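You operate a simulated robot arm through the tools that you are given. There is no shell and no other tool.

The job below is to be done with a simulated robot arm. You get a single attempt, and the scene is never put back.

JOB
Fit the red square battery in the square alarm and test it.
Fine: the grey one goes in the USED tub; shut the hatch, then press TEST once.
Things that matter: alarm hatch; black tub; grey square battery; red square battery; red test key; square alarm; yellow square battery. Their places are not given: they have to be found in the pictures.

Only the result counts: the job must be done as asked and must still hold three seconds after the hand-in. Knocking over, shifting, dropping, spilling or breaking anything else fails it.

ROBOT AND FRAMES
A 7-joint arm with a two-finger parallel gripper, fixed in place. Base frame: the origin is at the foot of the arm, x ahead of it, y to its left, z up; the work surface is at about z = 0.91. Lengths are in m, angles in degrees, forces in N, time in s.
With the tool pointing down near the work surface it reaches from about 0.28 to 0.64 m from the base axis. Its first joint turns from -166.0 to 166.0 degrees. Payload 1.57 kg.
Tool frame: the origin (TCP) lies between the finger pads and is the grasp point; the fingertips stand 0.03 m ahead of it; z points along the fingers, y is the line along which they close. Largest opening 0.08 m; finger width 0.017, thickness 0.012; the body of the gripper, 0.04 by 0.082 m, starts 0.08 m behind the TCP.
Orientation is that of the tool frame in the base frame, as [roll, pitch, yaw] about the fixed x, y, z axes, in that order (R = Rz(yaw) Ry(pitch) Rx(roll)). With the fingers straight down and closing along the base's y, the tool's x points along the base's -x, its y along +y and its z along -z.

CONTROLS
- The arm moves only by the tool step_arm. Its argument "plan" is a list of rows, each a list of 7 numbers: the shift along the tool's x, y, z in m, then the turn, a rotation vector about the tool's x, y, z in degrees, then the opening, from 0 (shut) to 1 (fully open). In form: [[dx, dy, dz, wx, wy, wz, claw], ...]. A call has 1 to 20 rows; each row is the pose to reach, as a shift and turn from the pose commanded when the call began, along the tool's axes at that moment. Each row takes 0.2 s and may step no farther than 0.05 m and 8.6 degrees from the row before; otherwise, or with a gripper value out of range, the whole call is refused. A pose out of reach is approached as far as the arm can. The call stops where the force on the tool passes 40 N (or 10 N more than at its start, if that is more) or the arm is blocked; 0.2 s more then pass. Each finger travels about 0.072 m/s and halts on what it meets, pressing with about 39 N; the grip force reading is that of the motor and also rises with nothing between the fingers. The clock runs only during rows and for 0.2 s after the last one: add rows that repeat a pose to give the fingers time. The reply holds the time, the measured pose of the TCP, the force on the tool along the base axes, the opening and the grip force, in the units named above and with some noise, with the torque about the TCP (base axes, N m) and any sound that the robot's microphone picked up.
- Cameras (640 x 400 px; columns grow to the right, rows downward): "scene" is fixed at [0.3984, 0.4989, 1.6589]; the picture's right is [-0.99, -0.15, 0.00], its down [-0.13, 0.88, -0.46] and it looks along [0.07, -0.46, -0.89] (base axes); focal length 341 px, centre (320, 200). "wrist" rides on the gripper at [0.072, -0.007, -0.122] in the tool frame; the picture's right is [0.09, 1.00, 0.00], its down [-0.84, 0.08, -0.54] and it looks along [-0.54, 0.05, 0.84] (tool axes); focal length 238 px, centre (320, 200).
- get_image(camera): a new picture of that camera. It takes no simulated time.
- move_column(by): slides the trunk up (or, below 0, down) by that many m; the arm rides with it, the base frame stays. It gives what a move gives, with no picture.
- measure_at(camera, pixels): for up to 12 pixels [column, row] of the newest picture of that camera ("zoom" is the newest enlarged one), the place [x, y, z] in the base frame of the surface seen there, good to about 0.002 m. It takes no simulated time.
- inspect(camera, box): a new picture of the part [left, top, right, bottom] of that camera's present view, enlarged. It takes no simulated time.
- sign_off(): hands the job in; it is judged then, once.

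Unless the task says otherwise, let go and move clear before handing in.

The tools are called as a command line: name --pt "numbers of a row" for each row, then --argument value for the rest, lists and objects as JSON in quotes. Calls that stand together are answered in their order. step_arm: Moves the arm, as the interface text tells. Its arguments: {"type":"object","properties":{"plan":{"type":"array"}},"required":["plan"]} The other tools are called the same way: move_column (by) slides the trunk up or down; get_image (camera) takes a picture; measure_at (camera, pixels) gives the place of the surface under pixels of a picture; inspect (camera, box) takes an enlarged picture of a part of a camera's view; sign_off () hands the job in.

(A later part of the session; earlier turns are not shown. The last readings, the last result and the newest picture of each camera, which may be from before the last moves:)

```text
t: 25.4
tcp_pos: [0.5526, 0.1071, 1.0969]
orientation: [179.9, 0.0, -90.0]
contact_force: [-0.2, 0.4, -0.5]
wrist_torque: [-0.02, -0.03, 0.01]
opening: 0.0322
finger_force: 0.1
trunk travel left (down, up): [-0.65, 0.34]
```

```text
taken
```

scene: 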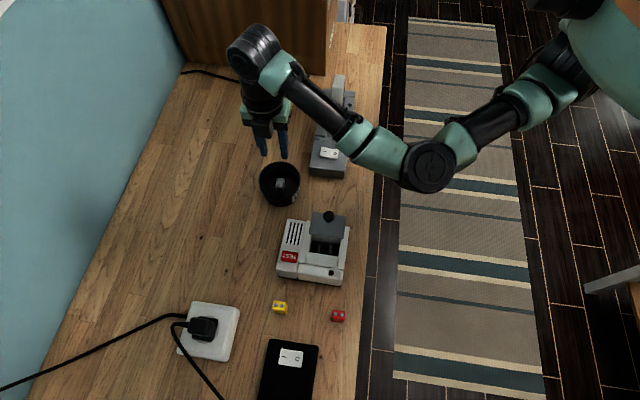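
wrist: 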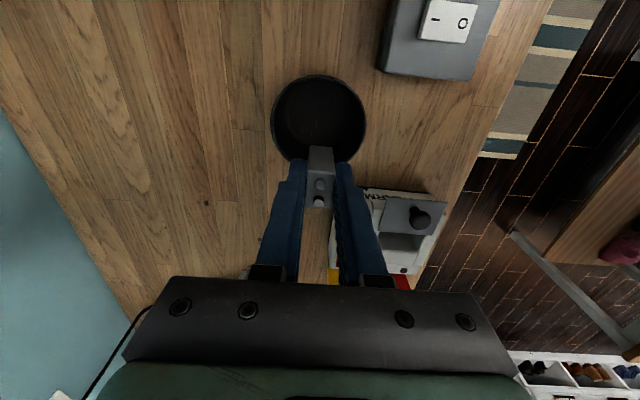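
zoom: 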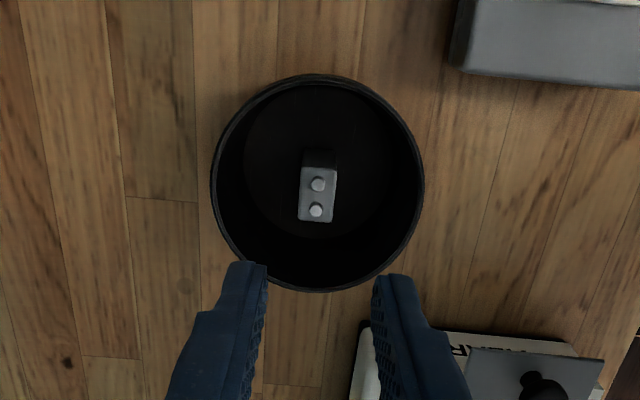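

The grey battery stands in the tub at wrist zoom (318,190) and the tub hasn't moved. Before picking the red battery I'll inspect the empty slot and both batteries' terminals in case polarity matters.

inspect --camera "scene" --box '[308, 225, 348, 262]'

inspect --camera "scene" --box '[325, 305, 350, 325]'

inspect --camera "scene" --box '[265, 168, 300, 200]'

inspect --camera "wrist" --box '[300, 100, 340, 145]'

```text
10.81 times, centred on (328, 244) of scene
```

zoom: 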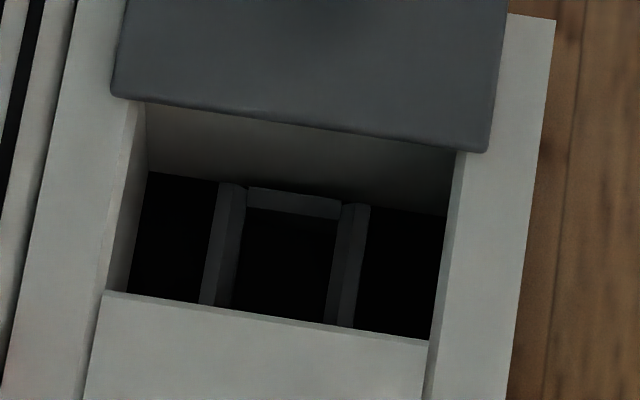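

```text
16.00 times, centred on (338, 315) of scene
```

zoom: 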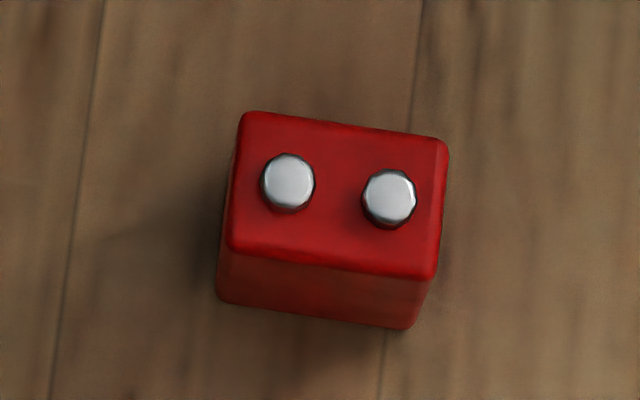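

```text
12.50 times, centred on (282, 184) of scene
```

zoom: 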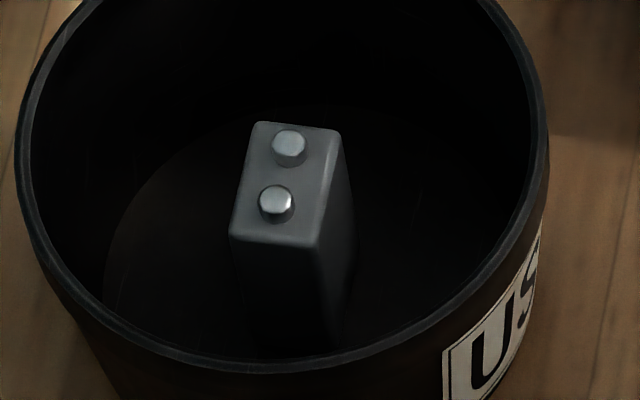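

```text
8.89 times, centred on (320, 122) of wrist
```

zoom: 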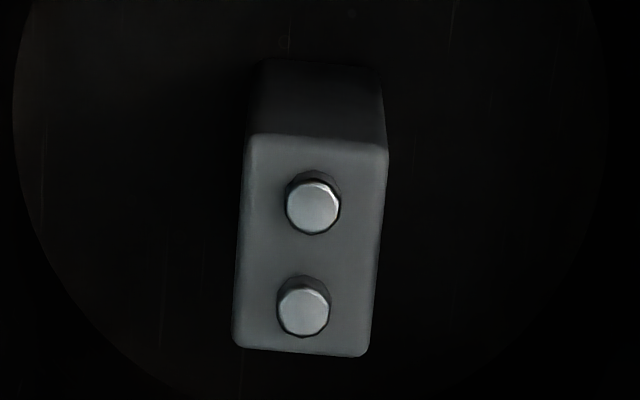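

Both batteries' terminals look the same, so only the 90° turn matters. I'll measure the empty slot's rib frame now that it's exposed.

inspect --camera "scene" --box '[308, 225, 348, 262]'

measure_at --camera "zoom" --pixels '[[226, 240], [241, 230], [355, 250], [342, 245], [295, 198], [250, 190], [340, 200], [290, 250], [215, 295], [345, 320], [180, 240], [400, 270]]'

measure_at --camera "zoom" --pixels '[[232, 188], [357, 207], [110, 288], [430, 340], [270, 318], [300, 120], [130, 150], [455, 200], [244, 195], [340, 212], [290, 210], [290, 186]]'

```text
10.81 times, centred on (328, 244) of scene
```

zoom: 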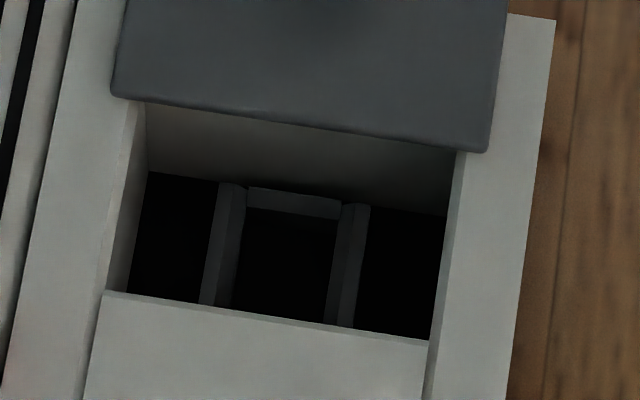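

```text
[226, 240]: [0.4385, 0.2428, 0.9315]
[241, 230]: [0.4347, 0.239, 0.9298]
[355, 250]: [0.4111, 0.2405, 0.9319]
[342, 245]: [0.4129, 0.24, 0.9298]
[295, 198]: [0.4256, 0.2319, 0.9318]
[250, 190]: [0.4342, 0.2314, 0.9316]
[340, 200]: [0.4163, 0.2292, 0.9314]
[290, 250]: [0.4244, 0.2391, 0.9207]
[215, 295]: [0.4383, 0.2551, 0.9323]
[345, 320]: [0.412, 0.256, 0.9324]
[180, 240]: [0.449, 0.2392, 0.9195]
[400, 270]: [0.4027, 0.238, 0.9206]
```

```text
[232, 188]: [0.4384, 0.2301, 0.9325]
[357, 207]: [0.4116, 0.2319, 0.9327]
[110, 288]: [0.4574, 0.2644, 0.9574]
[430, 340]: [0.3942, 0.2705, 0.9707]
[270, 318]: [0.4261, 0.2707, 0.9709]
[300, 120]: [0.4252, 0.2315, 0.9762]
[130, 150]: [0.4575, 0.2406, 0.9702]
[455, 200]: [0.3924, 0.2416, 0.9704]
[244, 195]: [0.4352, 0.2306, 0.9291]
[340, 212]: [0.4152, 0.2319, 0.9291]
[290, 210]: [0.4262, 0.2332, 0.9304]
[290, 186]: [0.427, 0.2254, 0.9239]
```

The slot's rib frame spans x centres 0.4115–0.4385 with rib tops at z 0.932, floor at 0.920 and back rib at y≈0.232. I'll carry the open hand over to the red battery at (0.3785, 0.3845), turning the tool back 90° so it closes along y on the 17 mm faces.

step_arm --pt "-0.023 0.0147 0 0 0 7.5 0.45" --pt "-0.046 0.0294 0 0 0 15 0.45" --pt "-0.07 0.044 0 0 0 22.5 0.45" --pt "-0.093 0.059 0 0 0 30 0.45" --pt "-0.116 0.0735 0 0 0 37.5 0.45" --pt "-0.139 0.088 0 0 0 45 0.45" --pt "-0.162 0.103 0 0 0 52.5 0.45" --pt "-0.186 0.1177 0 0 0 60 0.45" --pt "-0.209 0.132 0 0 0 67.5 0.45" --pt "-0.232 0.147 0 0 0 75 0.45" --pt "-0.255 0.162 0 0 0 82.5 0.45" --pt "-0.2785 0.1765 0 0 0 90 0.45" --pt "-0.2785 0.1765 0.03 0 0 90 0.45" --pt "-0.2785 0.1765 0.06 0 0 90 0.45" --pt "-0.2785 0.1765 0.06 0 0 90 0.45"

get_image --camera "wrist"

get_image --camera "scene"

```text
t: 28.6
tcp_pos: [0.3774, 0.3846, 1.033]
orientation: [179.9, -0.1, 179.9]
contact_force: [-0.3, 0.7, -0.2]
wrist_torque: [0.0, -0.01, 0.0]
opening: 0.0363
finger_force: 0.1
trunk travel left (down, up): [-0.65, 0.34]
```

```text
taken
```

wrist: 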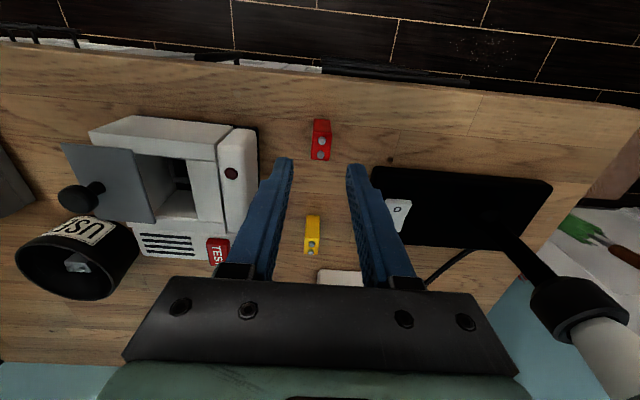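

```text
taken
```

scene: 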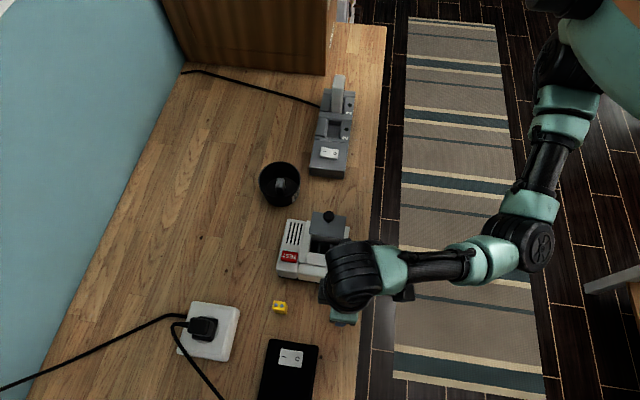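

The red battery is between the fingers at wrist pixel (321,140), and the yellow one is well behind at (312,235). I'll check alignment with a zoom and measurements from this side.

inspect --camera "wrist" --box '[270, 100, 380, 200]'

measure_at --camera "wrist" --pixels '[[322, 143], [320, 155], [314, 148], [330, 148], [313, 158], [329, 159], [315, 135], [329, 135]]'

```text
4.00 times, centred on (325, 150) of wrist
```

zoom: 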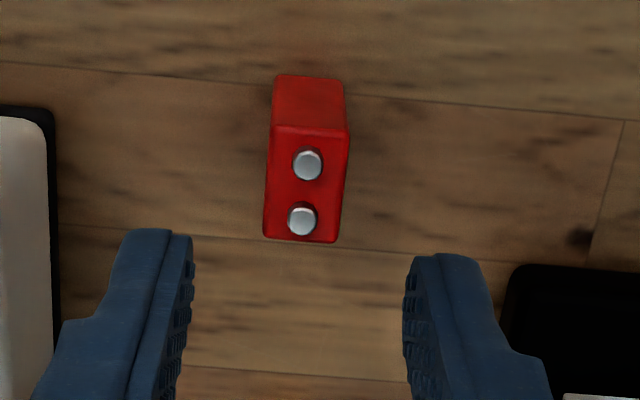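

```text
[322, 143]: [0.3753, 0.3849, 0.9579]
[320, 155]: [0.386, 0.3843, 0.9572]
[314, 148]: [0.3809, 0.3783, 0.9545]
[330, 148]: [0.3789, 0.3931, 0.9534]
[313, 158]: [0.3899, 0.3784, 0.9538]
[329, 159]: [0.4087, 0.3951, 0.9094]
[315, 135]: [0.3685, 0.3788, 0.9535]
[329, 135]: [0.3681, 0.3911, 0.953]
```

The battery is centred between the fingers in both directions, at about (0.3787, 0.3847). I'll descend to z 0.960 and check before closing.

step_arm --pt "0 0.0002 0.02 0 0 0 0.42" --pt "0 0.0002 0.04 0 0 0 0.42" --pt "0 0.0002 0.055 0 0 0 0.42" --pt "0 0.0002 0.067 0 0 0 0.42" --pt "0 0.0002 0.0765 0 0 0 0.42" --pt "0 0.0002 0.0765 0 0 0 0.42"

inspect --camera "wrist" --box '[250, 100, 400, 240]'

```text
t: 30.0
tcp_pos: [0.3773, 0.3851, 0.9576]
orientation: [180.0, 0.0, -180.0]
contact_force: [-0.4, -0.2, 0.3]
wrist_torque: [0.0, -0.04, -0.05]
opening: 0.0338
finger_force: 0.0
trunk travel left (down, up): [-0.65, 0.34]
```

```text
2.86 times, centred on (325, 170) of wrist
```

zoom: 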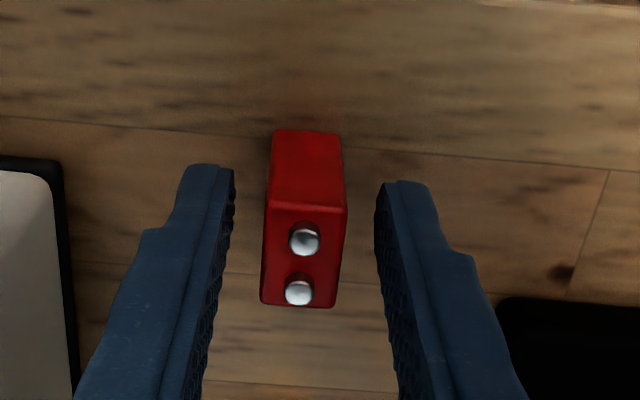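

The fingers straddle the red battery cleanly. Now I'll close.

step_arm --pt "0 0 0 0 0 0 0.32" --pt "0 0 0 0 0 0 0.22" --pt "0 0 0 0 0 0 0.1" --pt "0 0 0 0 0 0 0.1"

inspect --camera "wrist" --box '[250, 100, 400, 240]'

```text
t: 31.0
tcp_pos: [0.3771, 0.3852, 0.9585]
orientation: [179.9, 0.0, -180.0]
contact_force: [0.7, 0.4, 0.3]
wrist_torque: [-0.02, -0.04, 0.0]
opening: 0.0165
finger_force: 31.9
trunk travel left (down, up): [-0.65, 0.34]
```

```text
2.86 times, centred on (325, 170) of wrist
```

zoom: 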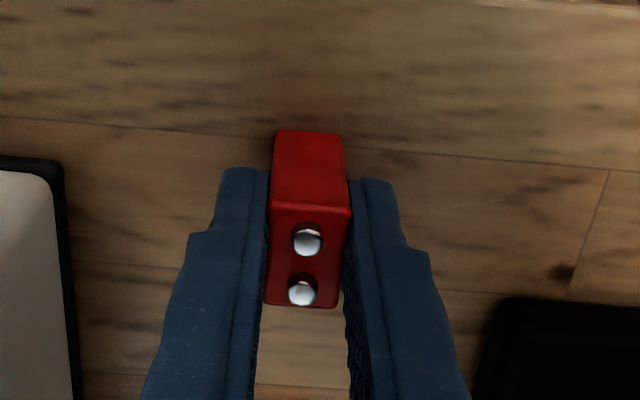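

The red battery is gripped at 16.5 mm. I'll lift it straight up, then carry it over the open slot while turning back by −90°.

step_arm --pt "0 0 -0.005 0 0 0 0.1" --pt "0 0 -0.03 0 0 0 0.1" --pt "0 0 -0.06 0 0 0 0.1" --pt "0 0 -0.09 0 0 0 0.1" --pt "0 0 -0.12 0 0 0 0.1" --pt "-0.004 -0.0114 -0.12 0 0 -7.5 0.1" --pt "-0.008 -0.0228 -0.12 0 0 -15 0.1" --pt "-0.012 -0.0342 -0.12 0 0 -22.5 0.1" --pt "-0.016 -0.0456 -0.12 0 0 -30 0.1" --pt "-0.02 -0.057 -0.12 0 0 -37.5 0.1" --pt "-0.024 -0.0684 -0.12 0 0 -45 0.1" --pt "-0.028 -0.0798 -0.12 0 0 -52.5 0.1" --pt "-0.032 -0.0912 -0.12 0 0 -60 0.1" --pt "-0.036 -0.1026 -0.12 0 0 -67.5 0.1" --pt "-0.04 -0.114 -0.12 0 0 -75 0.1" --pt "-0.044 -0.1254 -0.12 0 0 -82.5 0.1" --pt "-0.0483 -0.1369 -0.12 0 0 -90 0.1" --pt "-0.0483 -0.1369 -0.12 0 0 -90 0.1"

inspect --camera "wrist" --box '[240, 90, 400, 210]'

get_image --camera "scene"

```text
t: 34.8
tcp_pos: [0.4267, 0.2479, 1.0781]
orientation: [-179.9, 0.0, -89.8]
contact_force: [-0.6, -0.2, 0.0]
wrist_torque: [0.02, 0.04, -0.01]
opening: 0.0162
finger_force: 31.6
trunk travel left (down, up): [-0.65, 0.34]
```

```text
3.33 times, centred on (320, 150) of wrist
```

zoom: 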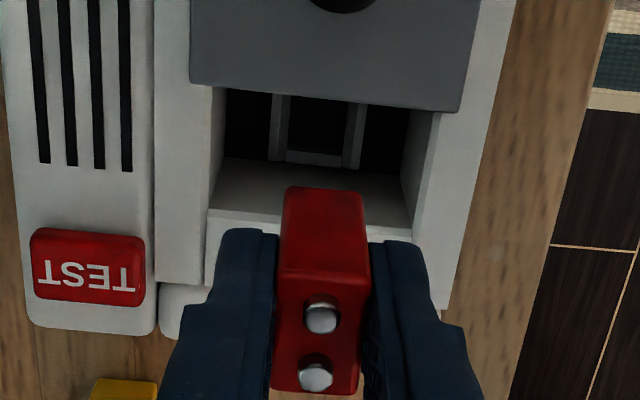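

```text
taken
```

scene: 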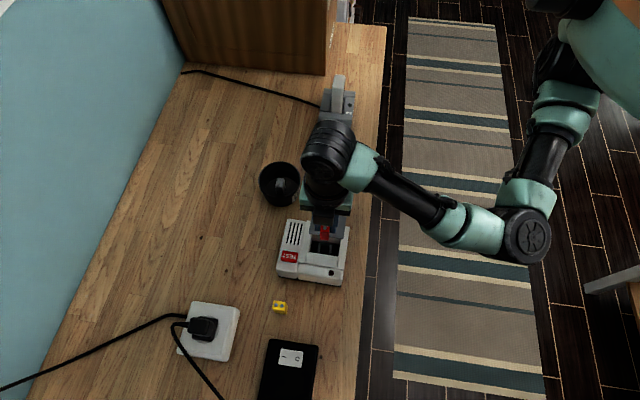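

The red battery sits in the hand exactly as the grey one did (terminals at (321,317) and (316,374) in the same zoom). I'll lower it into the compartment to just above the ribs and check.

step_arm --pt "0.0003 -0.0001 0.02 0 0 0 0.1" --pt "0.0003 -0.0001 0.04 0 0 0 0.1" --pt "0.0003 -0.0001 0.06 0 0 0 0.1" --pt "0.0003 -0.0001 0.075 0 0 0 0.1" --pt "0.0003 -0.0001 0.088 0 0 0 0.1" --pt "0.0003 -0.0001 0.095 0 0 0 0.1" --pt "0.0003 -0.0001 0.095 0 0 0 0.1"

inspect --camera "wrist" --box '[240, 90, 400, 210]'

inspect --camera "scene" --box '[285, 205, 365, 285]'

```text
t: 36.4
tcp_pos: [0.4268, 0.247, 0.9827]
orientation: [-180.0, 0.0, -90.0]
contact_force: [0.3, -0.8, -1.5]
wrist_torque: [0.0, 0.01, -0.01]
opening: 0.0168
finger_force: 31.5
trunk travel left (down, up): [-0.65, 0.34]
```

```text
3.33 times, centred on (320, 150) of wrist
```

zoom: 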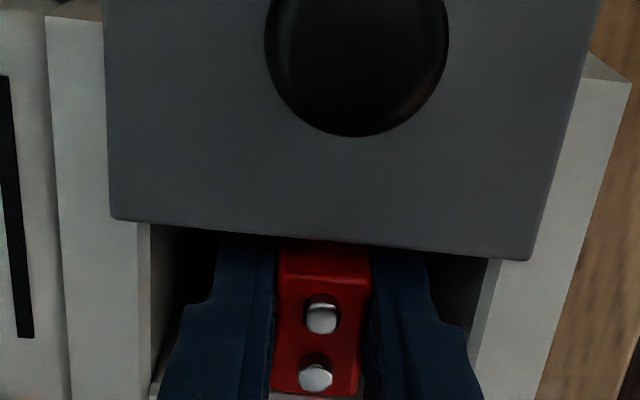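

```text
5.00 times, centred on (325, 245) of scene
```

zoom: 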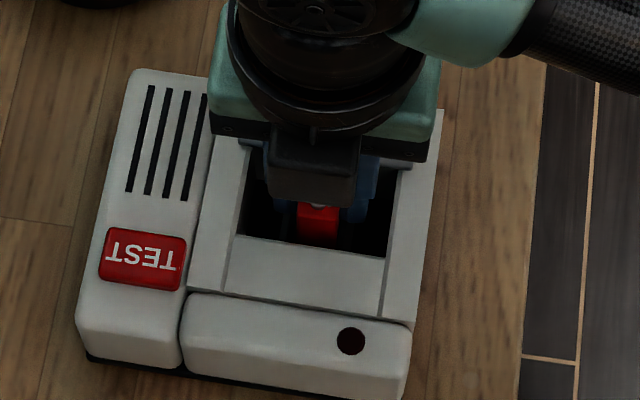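

The battery is inside the compartment with no side contact, its bottom just above the ribs. I'll insert it in 2 mm steps down to the floor, watching the force.

step_arm --pt "0 0 0.002 0 0 0 0.1" --pt "0 0 0.004 0 0 0 0.1" --pt "0 0 0.006 0 0 0 0.1" --pt "0 0 0.008 0 0 0 0.1" --pt "0 0 0.01 0 0 0 0.1" --pt "0 0 0.012 0 0 0 0.1" --pt "0 0 0.014 0 0 0 0.1"

inspect --camera "wrist" --box '[240, 90, 400, 210]'

inspect --camera "scene" --box '[285, 205, 365, 285]'

```text
t: 38.0
tcp_pos: [0.427, 0.2467, 0.9701]
orientation: [180.0, 0.0, -90.0]
contact_force: [0.0, -0.9, -0.3]
wrist_torque: [-0.02, -0.01, -0.01]
opening: 0.0164
finger_force: 31.9
trunk travel left (down, up): [-0.65, 0.34]
```

```text
3.33 times, centred on (320, 150) of wrist
```

zoom: 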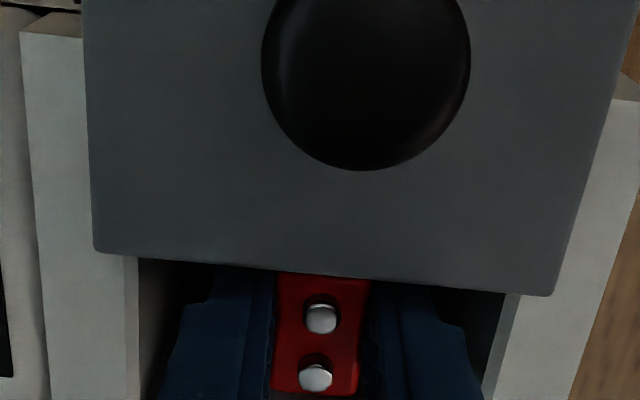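

```text
5.00 times, centred on (325, 245) of scene
```

zoom: 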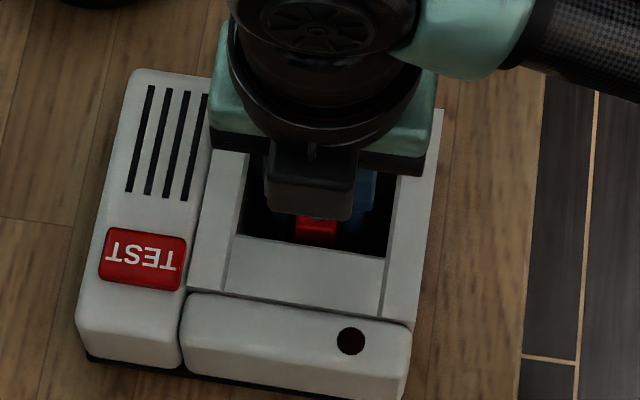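

There's still no contact and the bottom should be about 3 mm above the floor. I'll go down another 3 mm and read the force.

step_arm --pt "0 0 0.001 0 0 0 0.1" --pt "0 0 0.002 0 0 0 0.1" --pt "0 0 0.003 0 0 0 0.1" --pt "0 0 0.003 0 0 0 0.1"

```text
t: 39.0
tcp_pos: [0.4253, 0.2461, 0.9672]
orientation: [179.9, -0.1, -89.9]
contact_force: [0.2, 0.2, -1.0]
wrist_torque: [0.01, -0.04, 0.0]
opening: 0.0165
finger_force: 31.7
trunk travel left (down, up): [-0.65, 0.34]
```

step_arm --pt "0 0 0.0008 0 0 0 0.1" --pt "0 0 0.0016 0 0 0 0.1" --pt "0 0 0.0016 0 0 0 0.1"

inspect --camera "scene" --box '[285, 205, 365, 285]'

```text
t: 39.8
tcp_pos: [0.427, 0.2456, 0.9669]
orientation: [-179.9, 0.0, -90.1]
contact_force: [2.8, -2.3, 5.5]
wrist_torque: [-0.18, -0.02, -0.31]
opening: 0.0163
finger_force: 31.4
trunk travel left (down, up): [-0.65, 0.34]
```

```text
5.00 times, centred on (325, 245) of scene
```

zoom: 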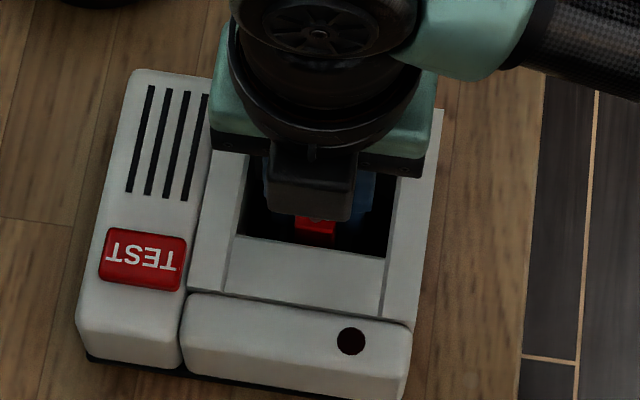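

The force rose to 5.5 N at z 0.967, so the battery is on the floor of the slot. I'll open just enough to clear it and rise straight up.

step_arm --pt "0 0 -0.0008 0 0 0 0.1" --pt "0 0 -0.0008 0 0 0 0.24" --pt "0 0 -0.0008 0 0 0 0.34" --pt "0 0 -0.0008 0 0 0 0.34" --pt "0 0 -0.01 0 0 0 0.34" --pt "0 0 -0.025 0 0 0 0.34" --pt "0 0 -0.045 0 0 0 0.34" --pt "0 0 -0.08 0 0 0 0.34" --pt "0 0 -0.12 0 0 0 0.34" --pt "0 0 -0.16 0 0 0 0.34"

inspect --camera "wrist" --box '[240, 70, 400, 190]'

inspect --camera "scene" --box '[285, 205, 365, 285]'

```text
t: 42.0
tcp_pos: [0.4243, 0.248, 1.1254]
orientation: [-180.0, 0.1, -90.0]
contact_force: [-0.7, -0.2, -0.2]
wrist_torque: [-0.02, -0.05, -0.02]
opening: 0.027
finger_force: 0.1
trunk travel left (down, up): [-0.65, 0.34]
```

```text
3.33 times, centred on (320, 130) of wrist
```

zoom: 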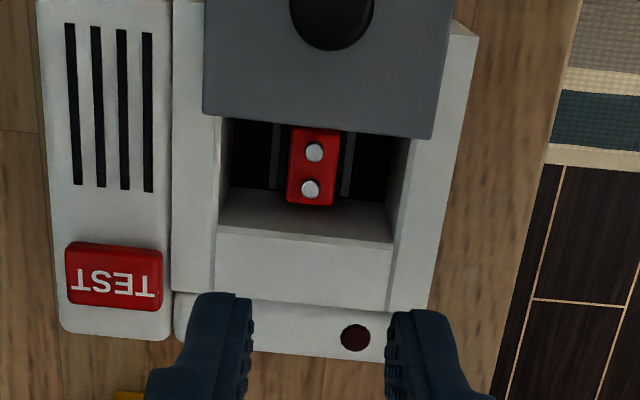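

```text
5.00 times, centred on (325, 245) of scene
```

zoom: 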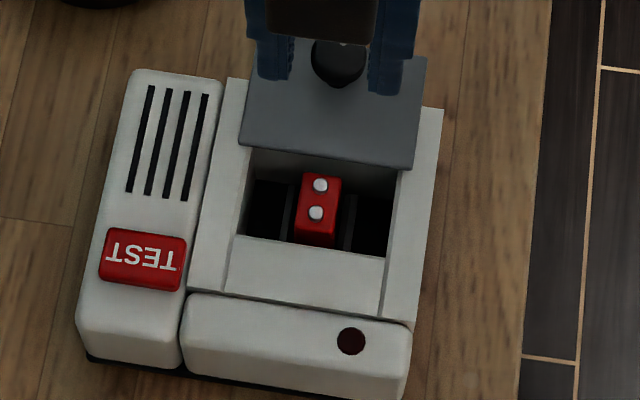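

measure_at --camera "zoom" --pixels '[[304, 177], [336, 180], [297, 222], [330, 230], [320, 185], [316, 213], [318, 198], [340, 50], [340, 78], [330, 155]]'

inspect --camera "scene" --box '[308, 225, 348, 262]'

get_image --camera "wrist"

```text
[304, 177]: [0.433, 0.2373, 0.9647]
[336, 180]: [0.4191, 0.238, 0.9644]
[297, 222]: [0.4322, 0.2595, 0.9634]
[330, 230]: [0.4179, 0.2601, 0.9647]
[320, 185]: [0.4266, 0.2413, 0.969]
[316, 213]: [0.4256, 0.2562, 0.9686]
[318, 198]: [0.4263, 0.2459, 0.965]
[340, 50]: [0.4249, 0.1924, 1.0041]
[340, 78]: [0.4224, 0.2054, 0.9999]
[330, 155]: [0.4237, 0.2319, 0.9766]
```

```text
10.81 times, centred on (328, 244) of scene
```

zoom: 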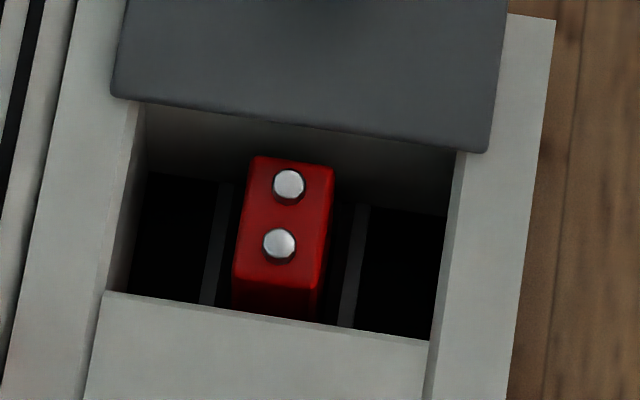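

```text
taken
```

wrist: 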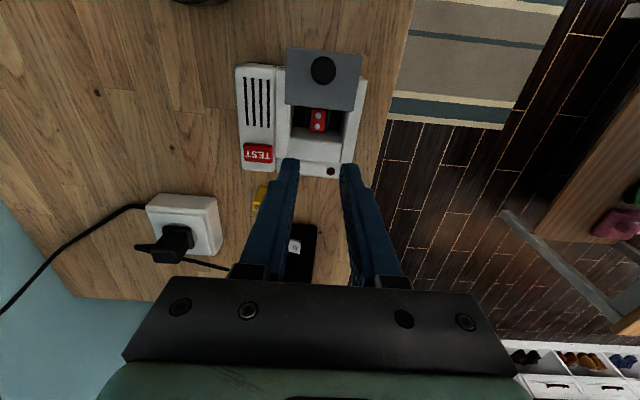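

The red battery stands in the slot at the same place and height as the grey one did (top z 0.9645). Next I'll go to the knob at about (0.425, 0.195), straddle it and close on it.

step_arm --pt "0.02 0.0009 0 0 0 0 0.6" --pt "0.04 0.0009 0 0 0 0 0.6" --pt "0.052 0.0009 0.02 0 0 0 0.6" --pt "0.052 0.0009 0.05 0 0 0 0.6" --pt "0.052 0.0009 0.08 0 0 0 0.6" --pt "0.052 0.0009 0.1 0 0 0 0.6" --pt "0.052 0.0009 0.1142 0 0 0 0.6" --pt "0.052 0.0009 0.1142 0 0 0 0.6"

inspect --camera "wrist" --box '[220, 90, 420, 240]'

```text
t: 43.8
tcp_pos: [0.4266, 0.1953, 1.0114]
orientation: [-179.9, -0.1, -90.1]
contact_force: [0.0, -0.7, 0.3]
wrist_torque: [0.0, 0.0, -0.02]
opening: 0.0479
finger_force: 0.1
trunk travel left (down, up): [-0.65, 0.34]
```

```text
2.67 times, centred on (320, 165) of wrist
```

zoom: 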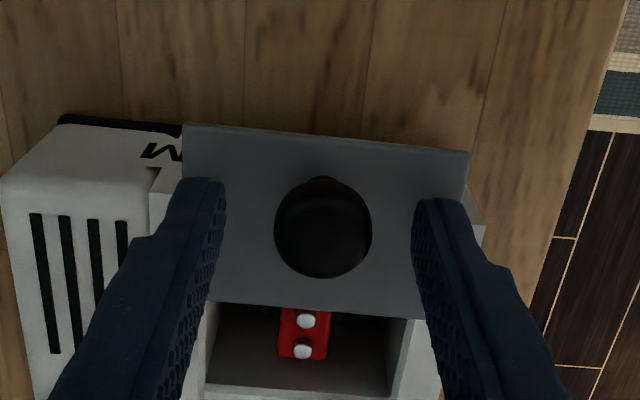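

The fingers straddle the knob, centred at (323,228) in the zoom. I'll close on it and start sliding the hatch toward +y in small steps.

step_arm --pt "0 0 0 0 0 0 0.45" --pt "0 0 0 0 0 0 0.3" --pt "0 0 0 0 0 0 0.15" --pt "0 0 0 0 0 0 0.15" --pt "-0.002 0 0 0 0 0 0.15" --pt "-0.005 0 0 0 0 0 0.15" --pt "-0.008 0 0 0 0 0 0.15" --pt "-0.011 0 0 0 0 0 0.15" --pt "-0.014 0 0 0 0 0 0.15" --pt "-0.017 0 0 0 0 0 0.15" --pt "-0.02 0 0 0 0 0 0.15"

inspect --camera "scene" --box '[270, 200, 360, 290]'

```text
t: 46.2
tcp_pos: [0.4262, 0.2148, 1.0114]
orientation: [-179.9, 0.0, -90.0]
contact_force: [7.2, 0.3, 5.4]
wrist_torque: [-0.1, -0.22, -0.03]
opening: 0.0228
finger_force: 35.3
trunk travel left (down, up): [-0.65, 0.34]
```

```text
4.44 times, centred on (315, 245) of scene
```

zoom: 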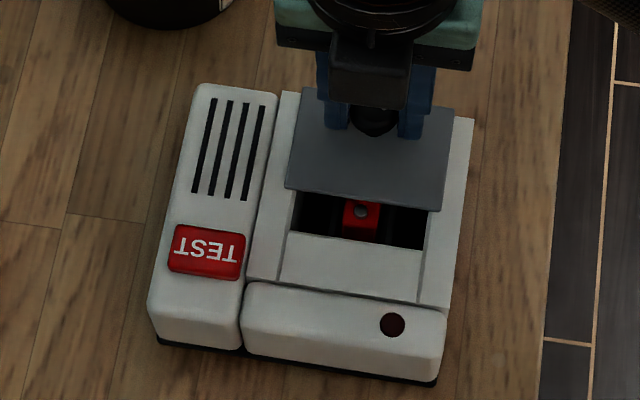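

The hatch is sliding shut and the alarm body hasn't moved (TEST still at (205,252)). I'll continue toward +y.

step_arm --pt "-0.003 0 0 0 0 0 0.15" --pt "-0.006 0 0 0 0 0 0.15" --pt "-0.009 0 0 0 0 0 0.15" --pt "-0.012 0 0 0 0 0 0.15" --pt "-0.015 0 0 0 0 0 0.15" --pt "-0.018 0 0 0 0 0 0.15"

inspect --camera "scene" --box '[270, 200, 360, 290]'

```text
t: 47.6
tcp_pos: [0.4269, 0.2329, 1.0124]
orientation: [-179.7, 0.0, -90.1]
contact_force: [14.7, 0.3, 20.3]
wrist_torque: [-0.04, -0.3, 0.01]
opening: 0.0227
finger_force: 35.5
trunk travel left (down, up): [-0.65, 0.34]
```

```text
4.44 times, centred on (315, 245) of scene
```

zoom: 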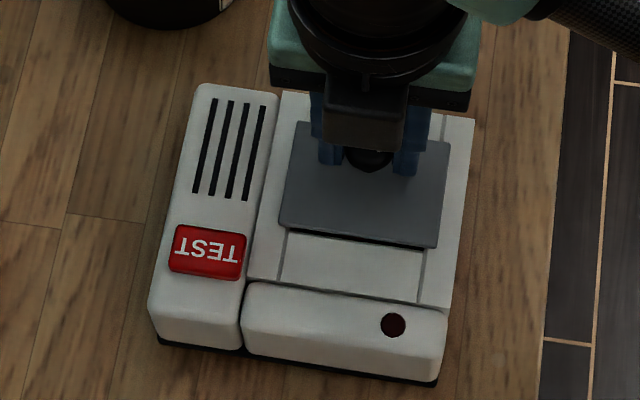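

The force has built up to 15 N in x and 20 N in z, so my path is slightly off the rail. I'll ease the commanded pose up 2 mm and toward +x 1.2 mm before going on.

step_arm --pt "0 -0.0006 -0.001 0 0 0 0.15" --pt "0 -0.0012 -0.002 0 0 0 0.15" --pt "0 -0.0012 -0.002 0 0 0 0.15"

inspect --camera "scene" --box '[270, 200, 360, 290]'

```text
t: 48.4
tcp_pos: [0.4262, 0.2338, 1.0116]
orientation: [179.8, -0.1, -90.0]
contact_force: [5.7, -0.8, 5.3]
wrist_torque: [0.47, -0.18, -0.05]
opening: 0.0227
finger_force: 35.5
trunk travel left (down, up): [-0.65, 0.34]
```

```text
4.44 times, centred on (315, 245) of scene
```

zoom: 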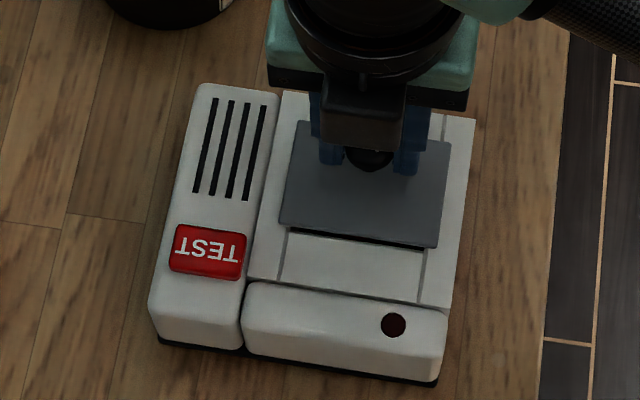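

A thin dark gap remains at (360,242) and the panel needs about 3–4 mm more. I'll push on gently.

step_arm --pt "-0.001 0 -0.0003 0 0 0 0.15" --pt "-0.002 0 -0.0003 0 0 0 0.15" --pt "-0.003 0 -0.0003 0 0 0 0.15" --pt "-0.004 0 -0.0003 0 0 0 0.15"

inspect --camera "scene" --box '[270, 200, 360, 290]'

```text
t: 49.4
tcp_pos: [0.4269, 0.2371, 1.0123]
orientation: [179.9, -0.1, -90.0]
contact_force: [0.3, -0.8, 0.7]
wrist_torque: [-0.14, 0.13, 0.03]
opening: 0.0228
finger_force: 35.2
trunk travel left (down, up): [-0.65, 0.34]
```

```text
4.44 times, centred on (315, 245) of scene
```

zoom: 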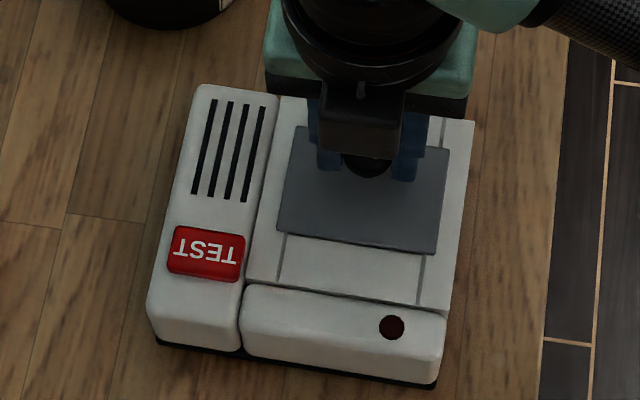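

Comparing the panel corner to the LED (diff 73 px now, 67 px when originally shut), about 3 mm of travel remains. I'll push on 3 mm more.

step_arm --pt "-0.001 0 0 0 0 0 0.15" --pt "-0.002 0 0 0 0 0 0.15" --pt "-0.003 0 0 0 0 0 0.15" --pt "-0.003 0 0 0 0 0 0.15"

inspect --camera "scene" --box '[270, 200, 360, 290]'

```text
t: 50.4
tcp_pos: [0.427, 0.2393, 1.0136]
orientation: [180.0, 0.0, -90.1]
contact_force: [0.3, 0.5, -0.4]
wrist_torque: [-0.1, 0.13, 0.0]
opening: 0.0227
finger_force: 35.0
trunk travel left (down, up): [-0.65, 0.34]
```

```text
4.44 times, centred on (315, 245) of scene
```

zoom: 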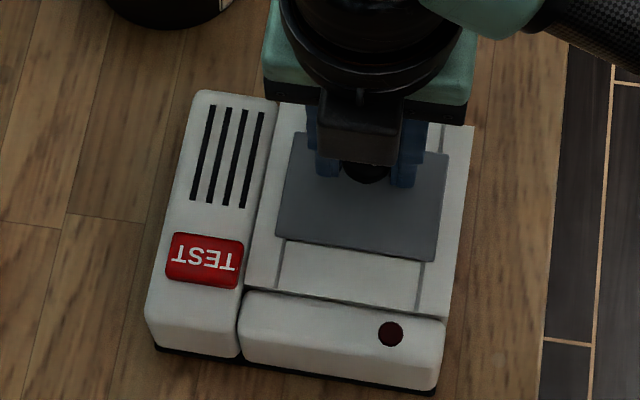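

The last push moved the whole alarm (LED row 327→334), which puts it back at its original place, but the panel corner to LED distance is still 73 px. I'll measure the panel against the body to see how much gap is left.

measure_at --camera "zoom" --pixels '[[297, 136], [445, 158], [281, 232], [428, 255], [274, 240], [430, 262], [283, 108], [470, 130], [250, 283], [448, 313], [204, 259], [390, 334]]'

inspect --camera "scene" --box '[300, 225, 350, 270]'

inspect --camera "wrist" --box '[180, 80, 420, 250]'

```text
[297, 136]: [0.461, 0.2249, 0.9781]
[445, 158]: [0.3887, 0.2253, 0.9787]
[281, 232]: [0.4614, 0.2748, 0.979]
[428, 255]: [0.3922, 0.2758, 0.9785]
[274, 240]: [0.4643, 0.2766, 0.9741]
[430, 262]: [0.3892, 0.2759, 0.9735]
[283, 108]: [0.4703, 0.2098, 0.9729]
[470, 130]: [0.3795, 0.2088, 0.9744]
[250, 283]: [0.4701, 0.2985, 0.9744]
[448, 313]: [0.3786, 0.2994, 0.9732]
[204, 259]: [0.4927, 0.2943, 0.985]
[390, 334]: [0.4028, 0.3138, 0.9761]
```

```text
8.89 times, centred on (325, 248) of scene
```

zoom: 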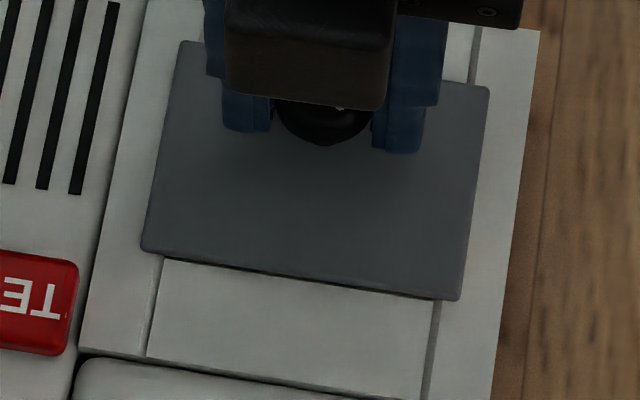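

```text
2.35 times, centred on (300, 165) of wrist
```

zoom: 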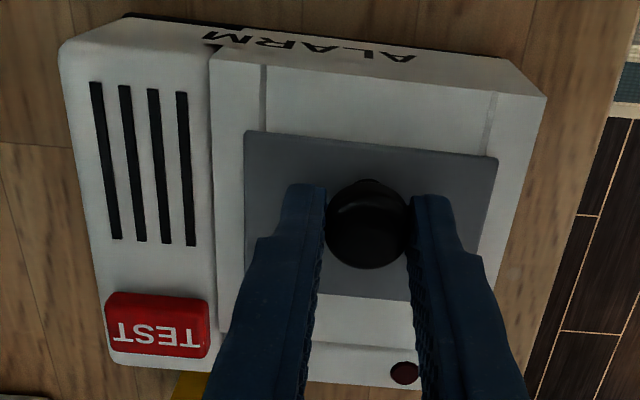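

The panel is at y 0.225–0.2755, about 2–2.5 mm short of its original shut position. I had eased off the downward push too much, so I'll press down about 2 mm to hold the alarm on the table and slide the last bit.

step_arm --pt "0 0 0.001 0 0 0 0.15" --pt "0 0 0.0022 0 0 0 0.15" --pt "-0.001 0 0.0025 0 0 0 0.15" --pt "-0.002 0 0.0025 0 0 0 0.15" --pt "-0.003 0 0.0025 0 0 0 0.15"

inspect --camera "scene" --box '[270, 200, 360, 290]'

```text
t: 51.6
tcp_pos: [0.4261, 0.2428, 1.0113]
orientation: [-179.8, 0.0, -90.0]
contact_force: [2.2, 0.0, 4.6]
wrist_torque: [-0.14, 0.02, 0.04]
opening: 0.0228
finger_force: 35.3
trunk travel left (down, up): [-0.65, 0.34]
```

```text
4.44 times, centred on (315, 245) of scene
```

zoom: 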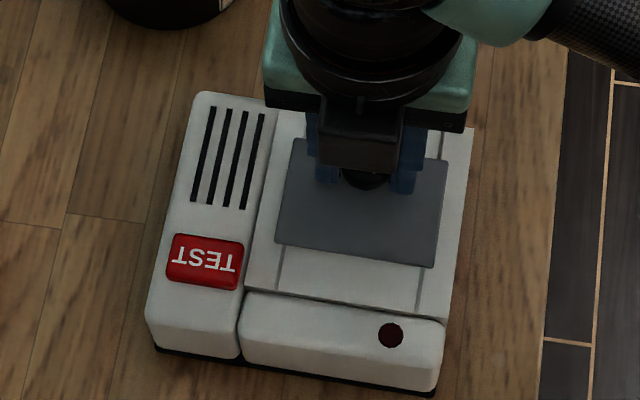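

The panel corner to LED distance is now 68 px, nearly the original 67. I'll measure it against the original numbers.

measure_at --camera "zoom" --pixels '[[297, 142], [445, 164], [280, 238], [428, 261], [283, 112], [470, 134], [250, 286], [448, 316], [204, 259], [390, 334], [278, 246], [430, 270]]'

inspect --camera "wrist" --box '[180, 80, 420, 250]'

```text
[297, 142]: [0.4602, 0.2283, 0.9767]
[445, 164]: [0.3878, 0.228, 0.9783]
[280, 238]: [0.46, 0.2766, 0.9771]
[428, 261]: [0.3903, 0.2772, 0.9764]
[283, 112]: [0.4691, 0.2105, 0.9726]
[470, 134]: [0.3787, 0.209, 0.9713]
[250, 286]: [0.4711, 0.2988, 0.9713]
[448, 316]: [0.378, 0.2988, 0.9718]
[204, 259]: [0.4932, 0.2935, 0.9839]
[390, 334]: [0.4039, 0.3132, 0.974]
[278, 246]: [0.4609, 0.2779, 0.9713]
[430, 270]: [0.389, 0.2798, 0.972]
```

```text
2.35 times, centred on (300, 165) of wrist
```

zoom: 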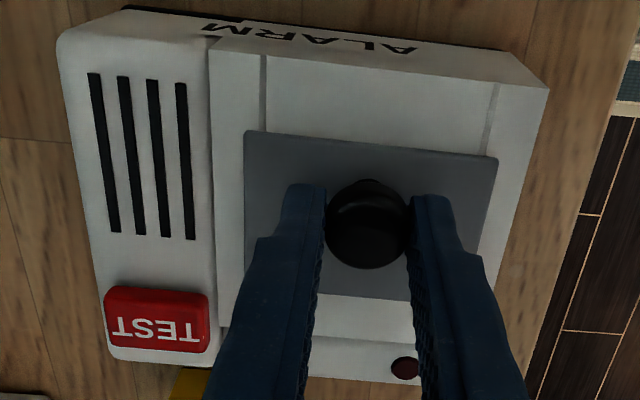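

The panel centre (y 0.2528) now matches the original (0.2526). I'll give it a final 1.5 mm nudge with slightly more downward press to make sure it's fully home.

step_arm --pt "0 0 0.0008 0 0 0 0.15" --pt "-0.0008 0 0.0008 0 0 0 0.15" --pt "-0.0015 0 0.0008 0 0 0 0.15" --pt "-0.0015 0 0.0008 0 0 0 0.15"

inspect --camera "scene" --box '[270, 200, 360, 290]'

```text
t: 52.6
tcp_pos: [0.4268, 0.2431, 1.0122]
orientation: [-179.8, 0.1, -90.1]
contact_force: [4.7, -2.1, 13.3]
wrist_torque: [0.0, -0.14, -0.02]
opening: 0.0228
finger_force: 35.2
trunk travel left (down, up): [-0.65, 0.34]
```

```text
4.44 times, centred on (315, 245) of scene
```

zoom: 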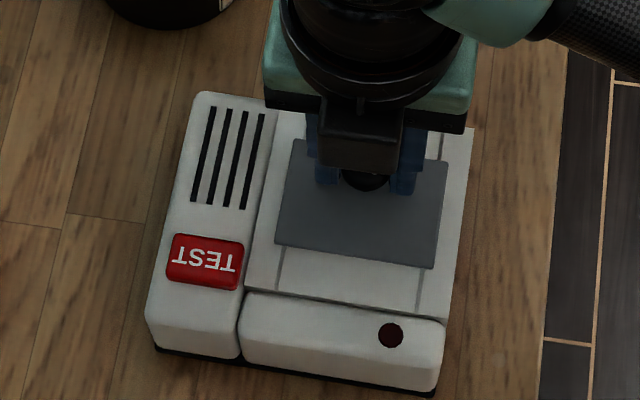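

The hatch no longer moves and −2 N resists in y, so it's at its stop. I'll ease the press, open the fingers and rise clear.

step_arm --pt "0.0 0 -0.001 0 0 0 0.15" --pt "0.0 0 -0.001 0 0 0 0.3" --pt "0 0 -0.001 0 0 0 0.45" --pt "0 0 -0.001 0 0 0 0.6" --pt "0 0 -0.001 0 0 0 0.6" --pt "0 0 -0.03 0 0 0 0.6" --pt "0 0 -0.06 0 0 0 0.6" --pt "0 0 -0.1 0 0 0 0.6" --pt "0 0 -0.13 0 0 0 0.6"

inspect --camera "scene" --box '[270, 215, 355, 290]'

inspect --camera "wrist" --box '[220, 50, 400, 200]'

```text
t: 54.6
tcp_pos: [0.4261, 0.2436, 1.1403]
orientation: [179.9, -0.1, -90.1]
contact_force: [-0.1, -0.4, 0.0]
wrist_torque: [-0.02, 0.01, 0.04]
opening: 0.0477
finger_force: 0.0
trunk travel left (down, up): [-0.65, 0.34]
```

```text
5.33 times, centred on (312, 252) of scene
```

zoom: 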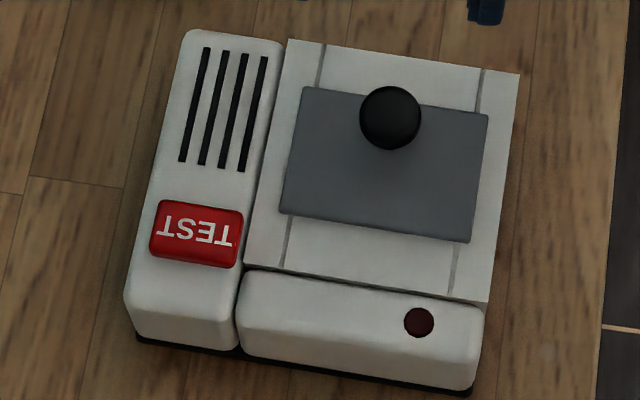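

```text
2.67 times, centred on (310, 125) of wrist
```

zoom: 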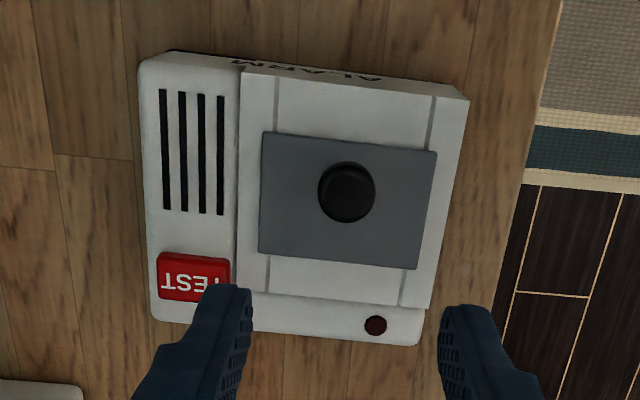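

The alarm looks as it did at the start: hatch shut, body in place. I'll measure the TEST key again, then hover above it with the fingers shut.

inspect --camera "scene" --box '[275, 240, 310, 275]'

measure_at --camera "wrist" --pixels '[[262, 154], [277, 154], [255, 148], [290, 90]]'

```text
11.43 times, centred on (292, 258) of scene
```

zoom: 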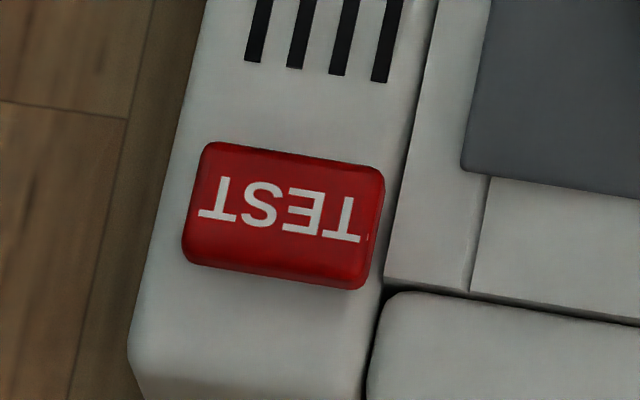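

```text
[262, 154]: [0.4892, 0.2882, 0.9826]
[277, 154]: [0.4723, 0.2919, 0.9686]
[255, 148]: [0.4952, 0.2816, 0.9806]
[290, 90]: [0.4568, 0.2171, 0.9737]
```

measure_at --camera "zoom" --pixels '[[215, 150], [375, 175], [192, 240], [365, 268], [285, 205], [282, 215], [300, 120], [270, 310]]'

step_arm --pt "-0.012 -0.016 0 0 0 0 0.4" --pt "-0.025 -0.033 0 0 0 0 0.2" --pt "-0.038 -0.05 0 0 0 0 0" --pt "-0.05 -0.0663 0 0 0 0 0" --pt "-0.05 -0.0663 0.03 0 0 0 0" --pt "-0.05 -0.0663 0.06 0 0 0 0" --pt "-0.05 -0.0663 0.09 0 0 0 0" --pt "-0.05 -0.0663 0.105 0 0 0 0" --pt "-0.05 -0.0663 0.105 0 0 0 0"

inspect --camera "wrist" --box '[220, 90, 420, 240]'

inspect --camera "scene" --box '[260, 210, 340, 290]'

```text
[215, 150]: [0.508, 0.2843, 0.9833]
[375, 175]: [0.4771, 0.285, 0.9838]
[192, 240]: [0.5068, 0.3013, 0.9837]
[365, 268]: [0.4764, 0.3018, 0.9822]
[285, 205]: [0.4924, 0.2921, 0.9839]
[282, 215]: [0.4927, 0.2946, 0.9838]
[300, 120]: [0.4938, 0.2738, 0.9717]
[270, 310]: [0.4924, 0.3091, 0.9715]
```

```text
t: 56.6
tcp_pos: [0.493, 0.2932, 1.0359]
orientation: [180.0, 0.0, -90.0]
contact_force: [-0.5, -0.2, 0.5]
wrist_torque: [0.0, -0.01, 0.06]
opening: 0.0
finger_force: 21.6
trunk travel left (down, up): [-0.65, 0.34]
```

```text
2.67 times, centred on (320, 165) of wrist
```

zoom: 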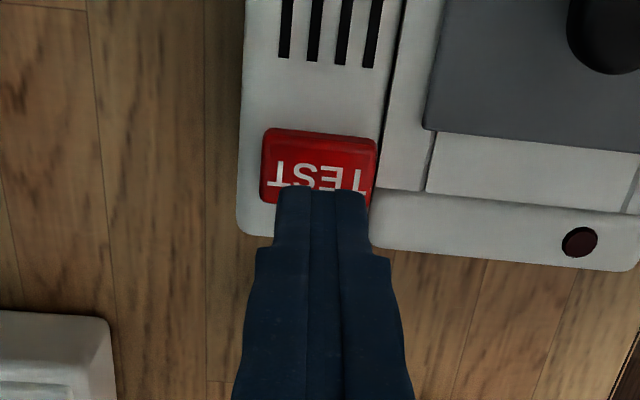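

```text
5.00 times, centred on (300, 250) of scene
```

zoom: 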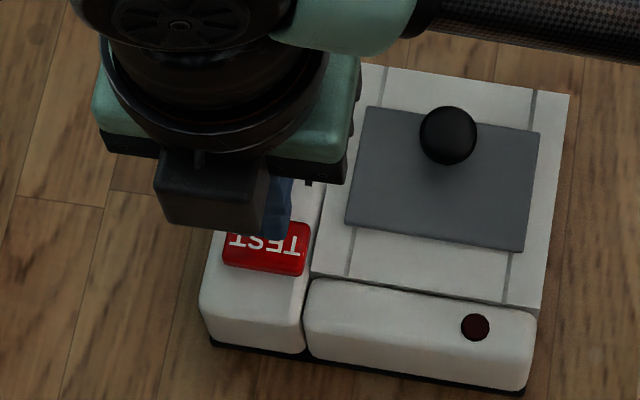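

The shut fingertips are over the key, whose centre is (0.4924, 0.293) with its top at z 0.984. I'll come down to it and press in 1 mm steps, watching force and sound.

step_arm --pt "0 0 0.01 0 0 0 0" --pt "0 0 0.017 0 0 0 0" --pt "0 0 0.02 0 0 0 0" --pt "0 0 0.022 0 0 0 0" --pt "0 0 0.023 0 0 0 0" --pt "0 0 0.024 0 0 0 0" --pt "0 0 0.025 0 0 0 0"

inspect --camera "scene" --box '[260, 210, 340, 290]'

```text
t: 58.2
tcp_pos: [0.4937, 0.2954, 1.0104]
orientation: [180.0, 0.0, -90.0]
contact_force: [0.2, 0.1, 0.2]
wrist_torque: [0.02, 0.01, -0.01]
opening: 0.0001
finger_force: 21.1
trunk travel left (down, up): [-0.65, 0.34]
```

```text
5.00 times, centred on (300, 250) of scene
```

zoom: 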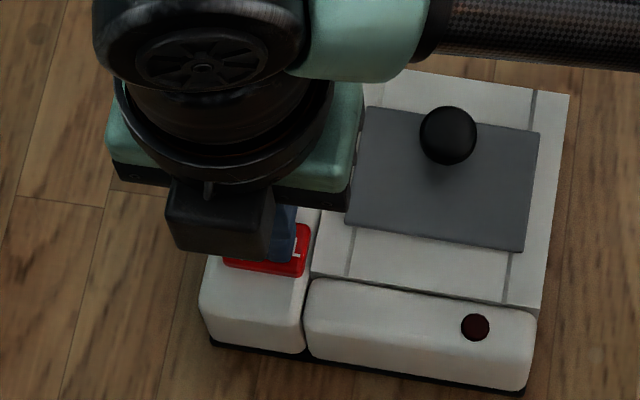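

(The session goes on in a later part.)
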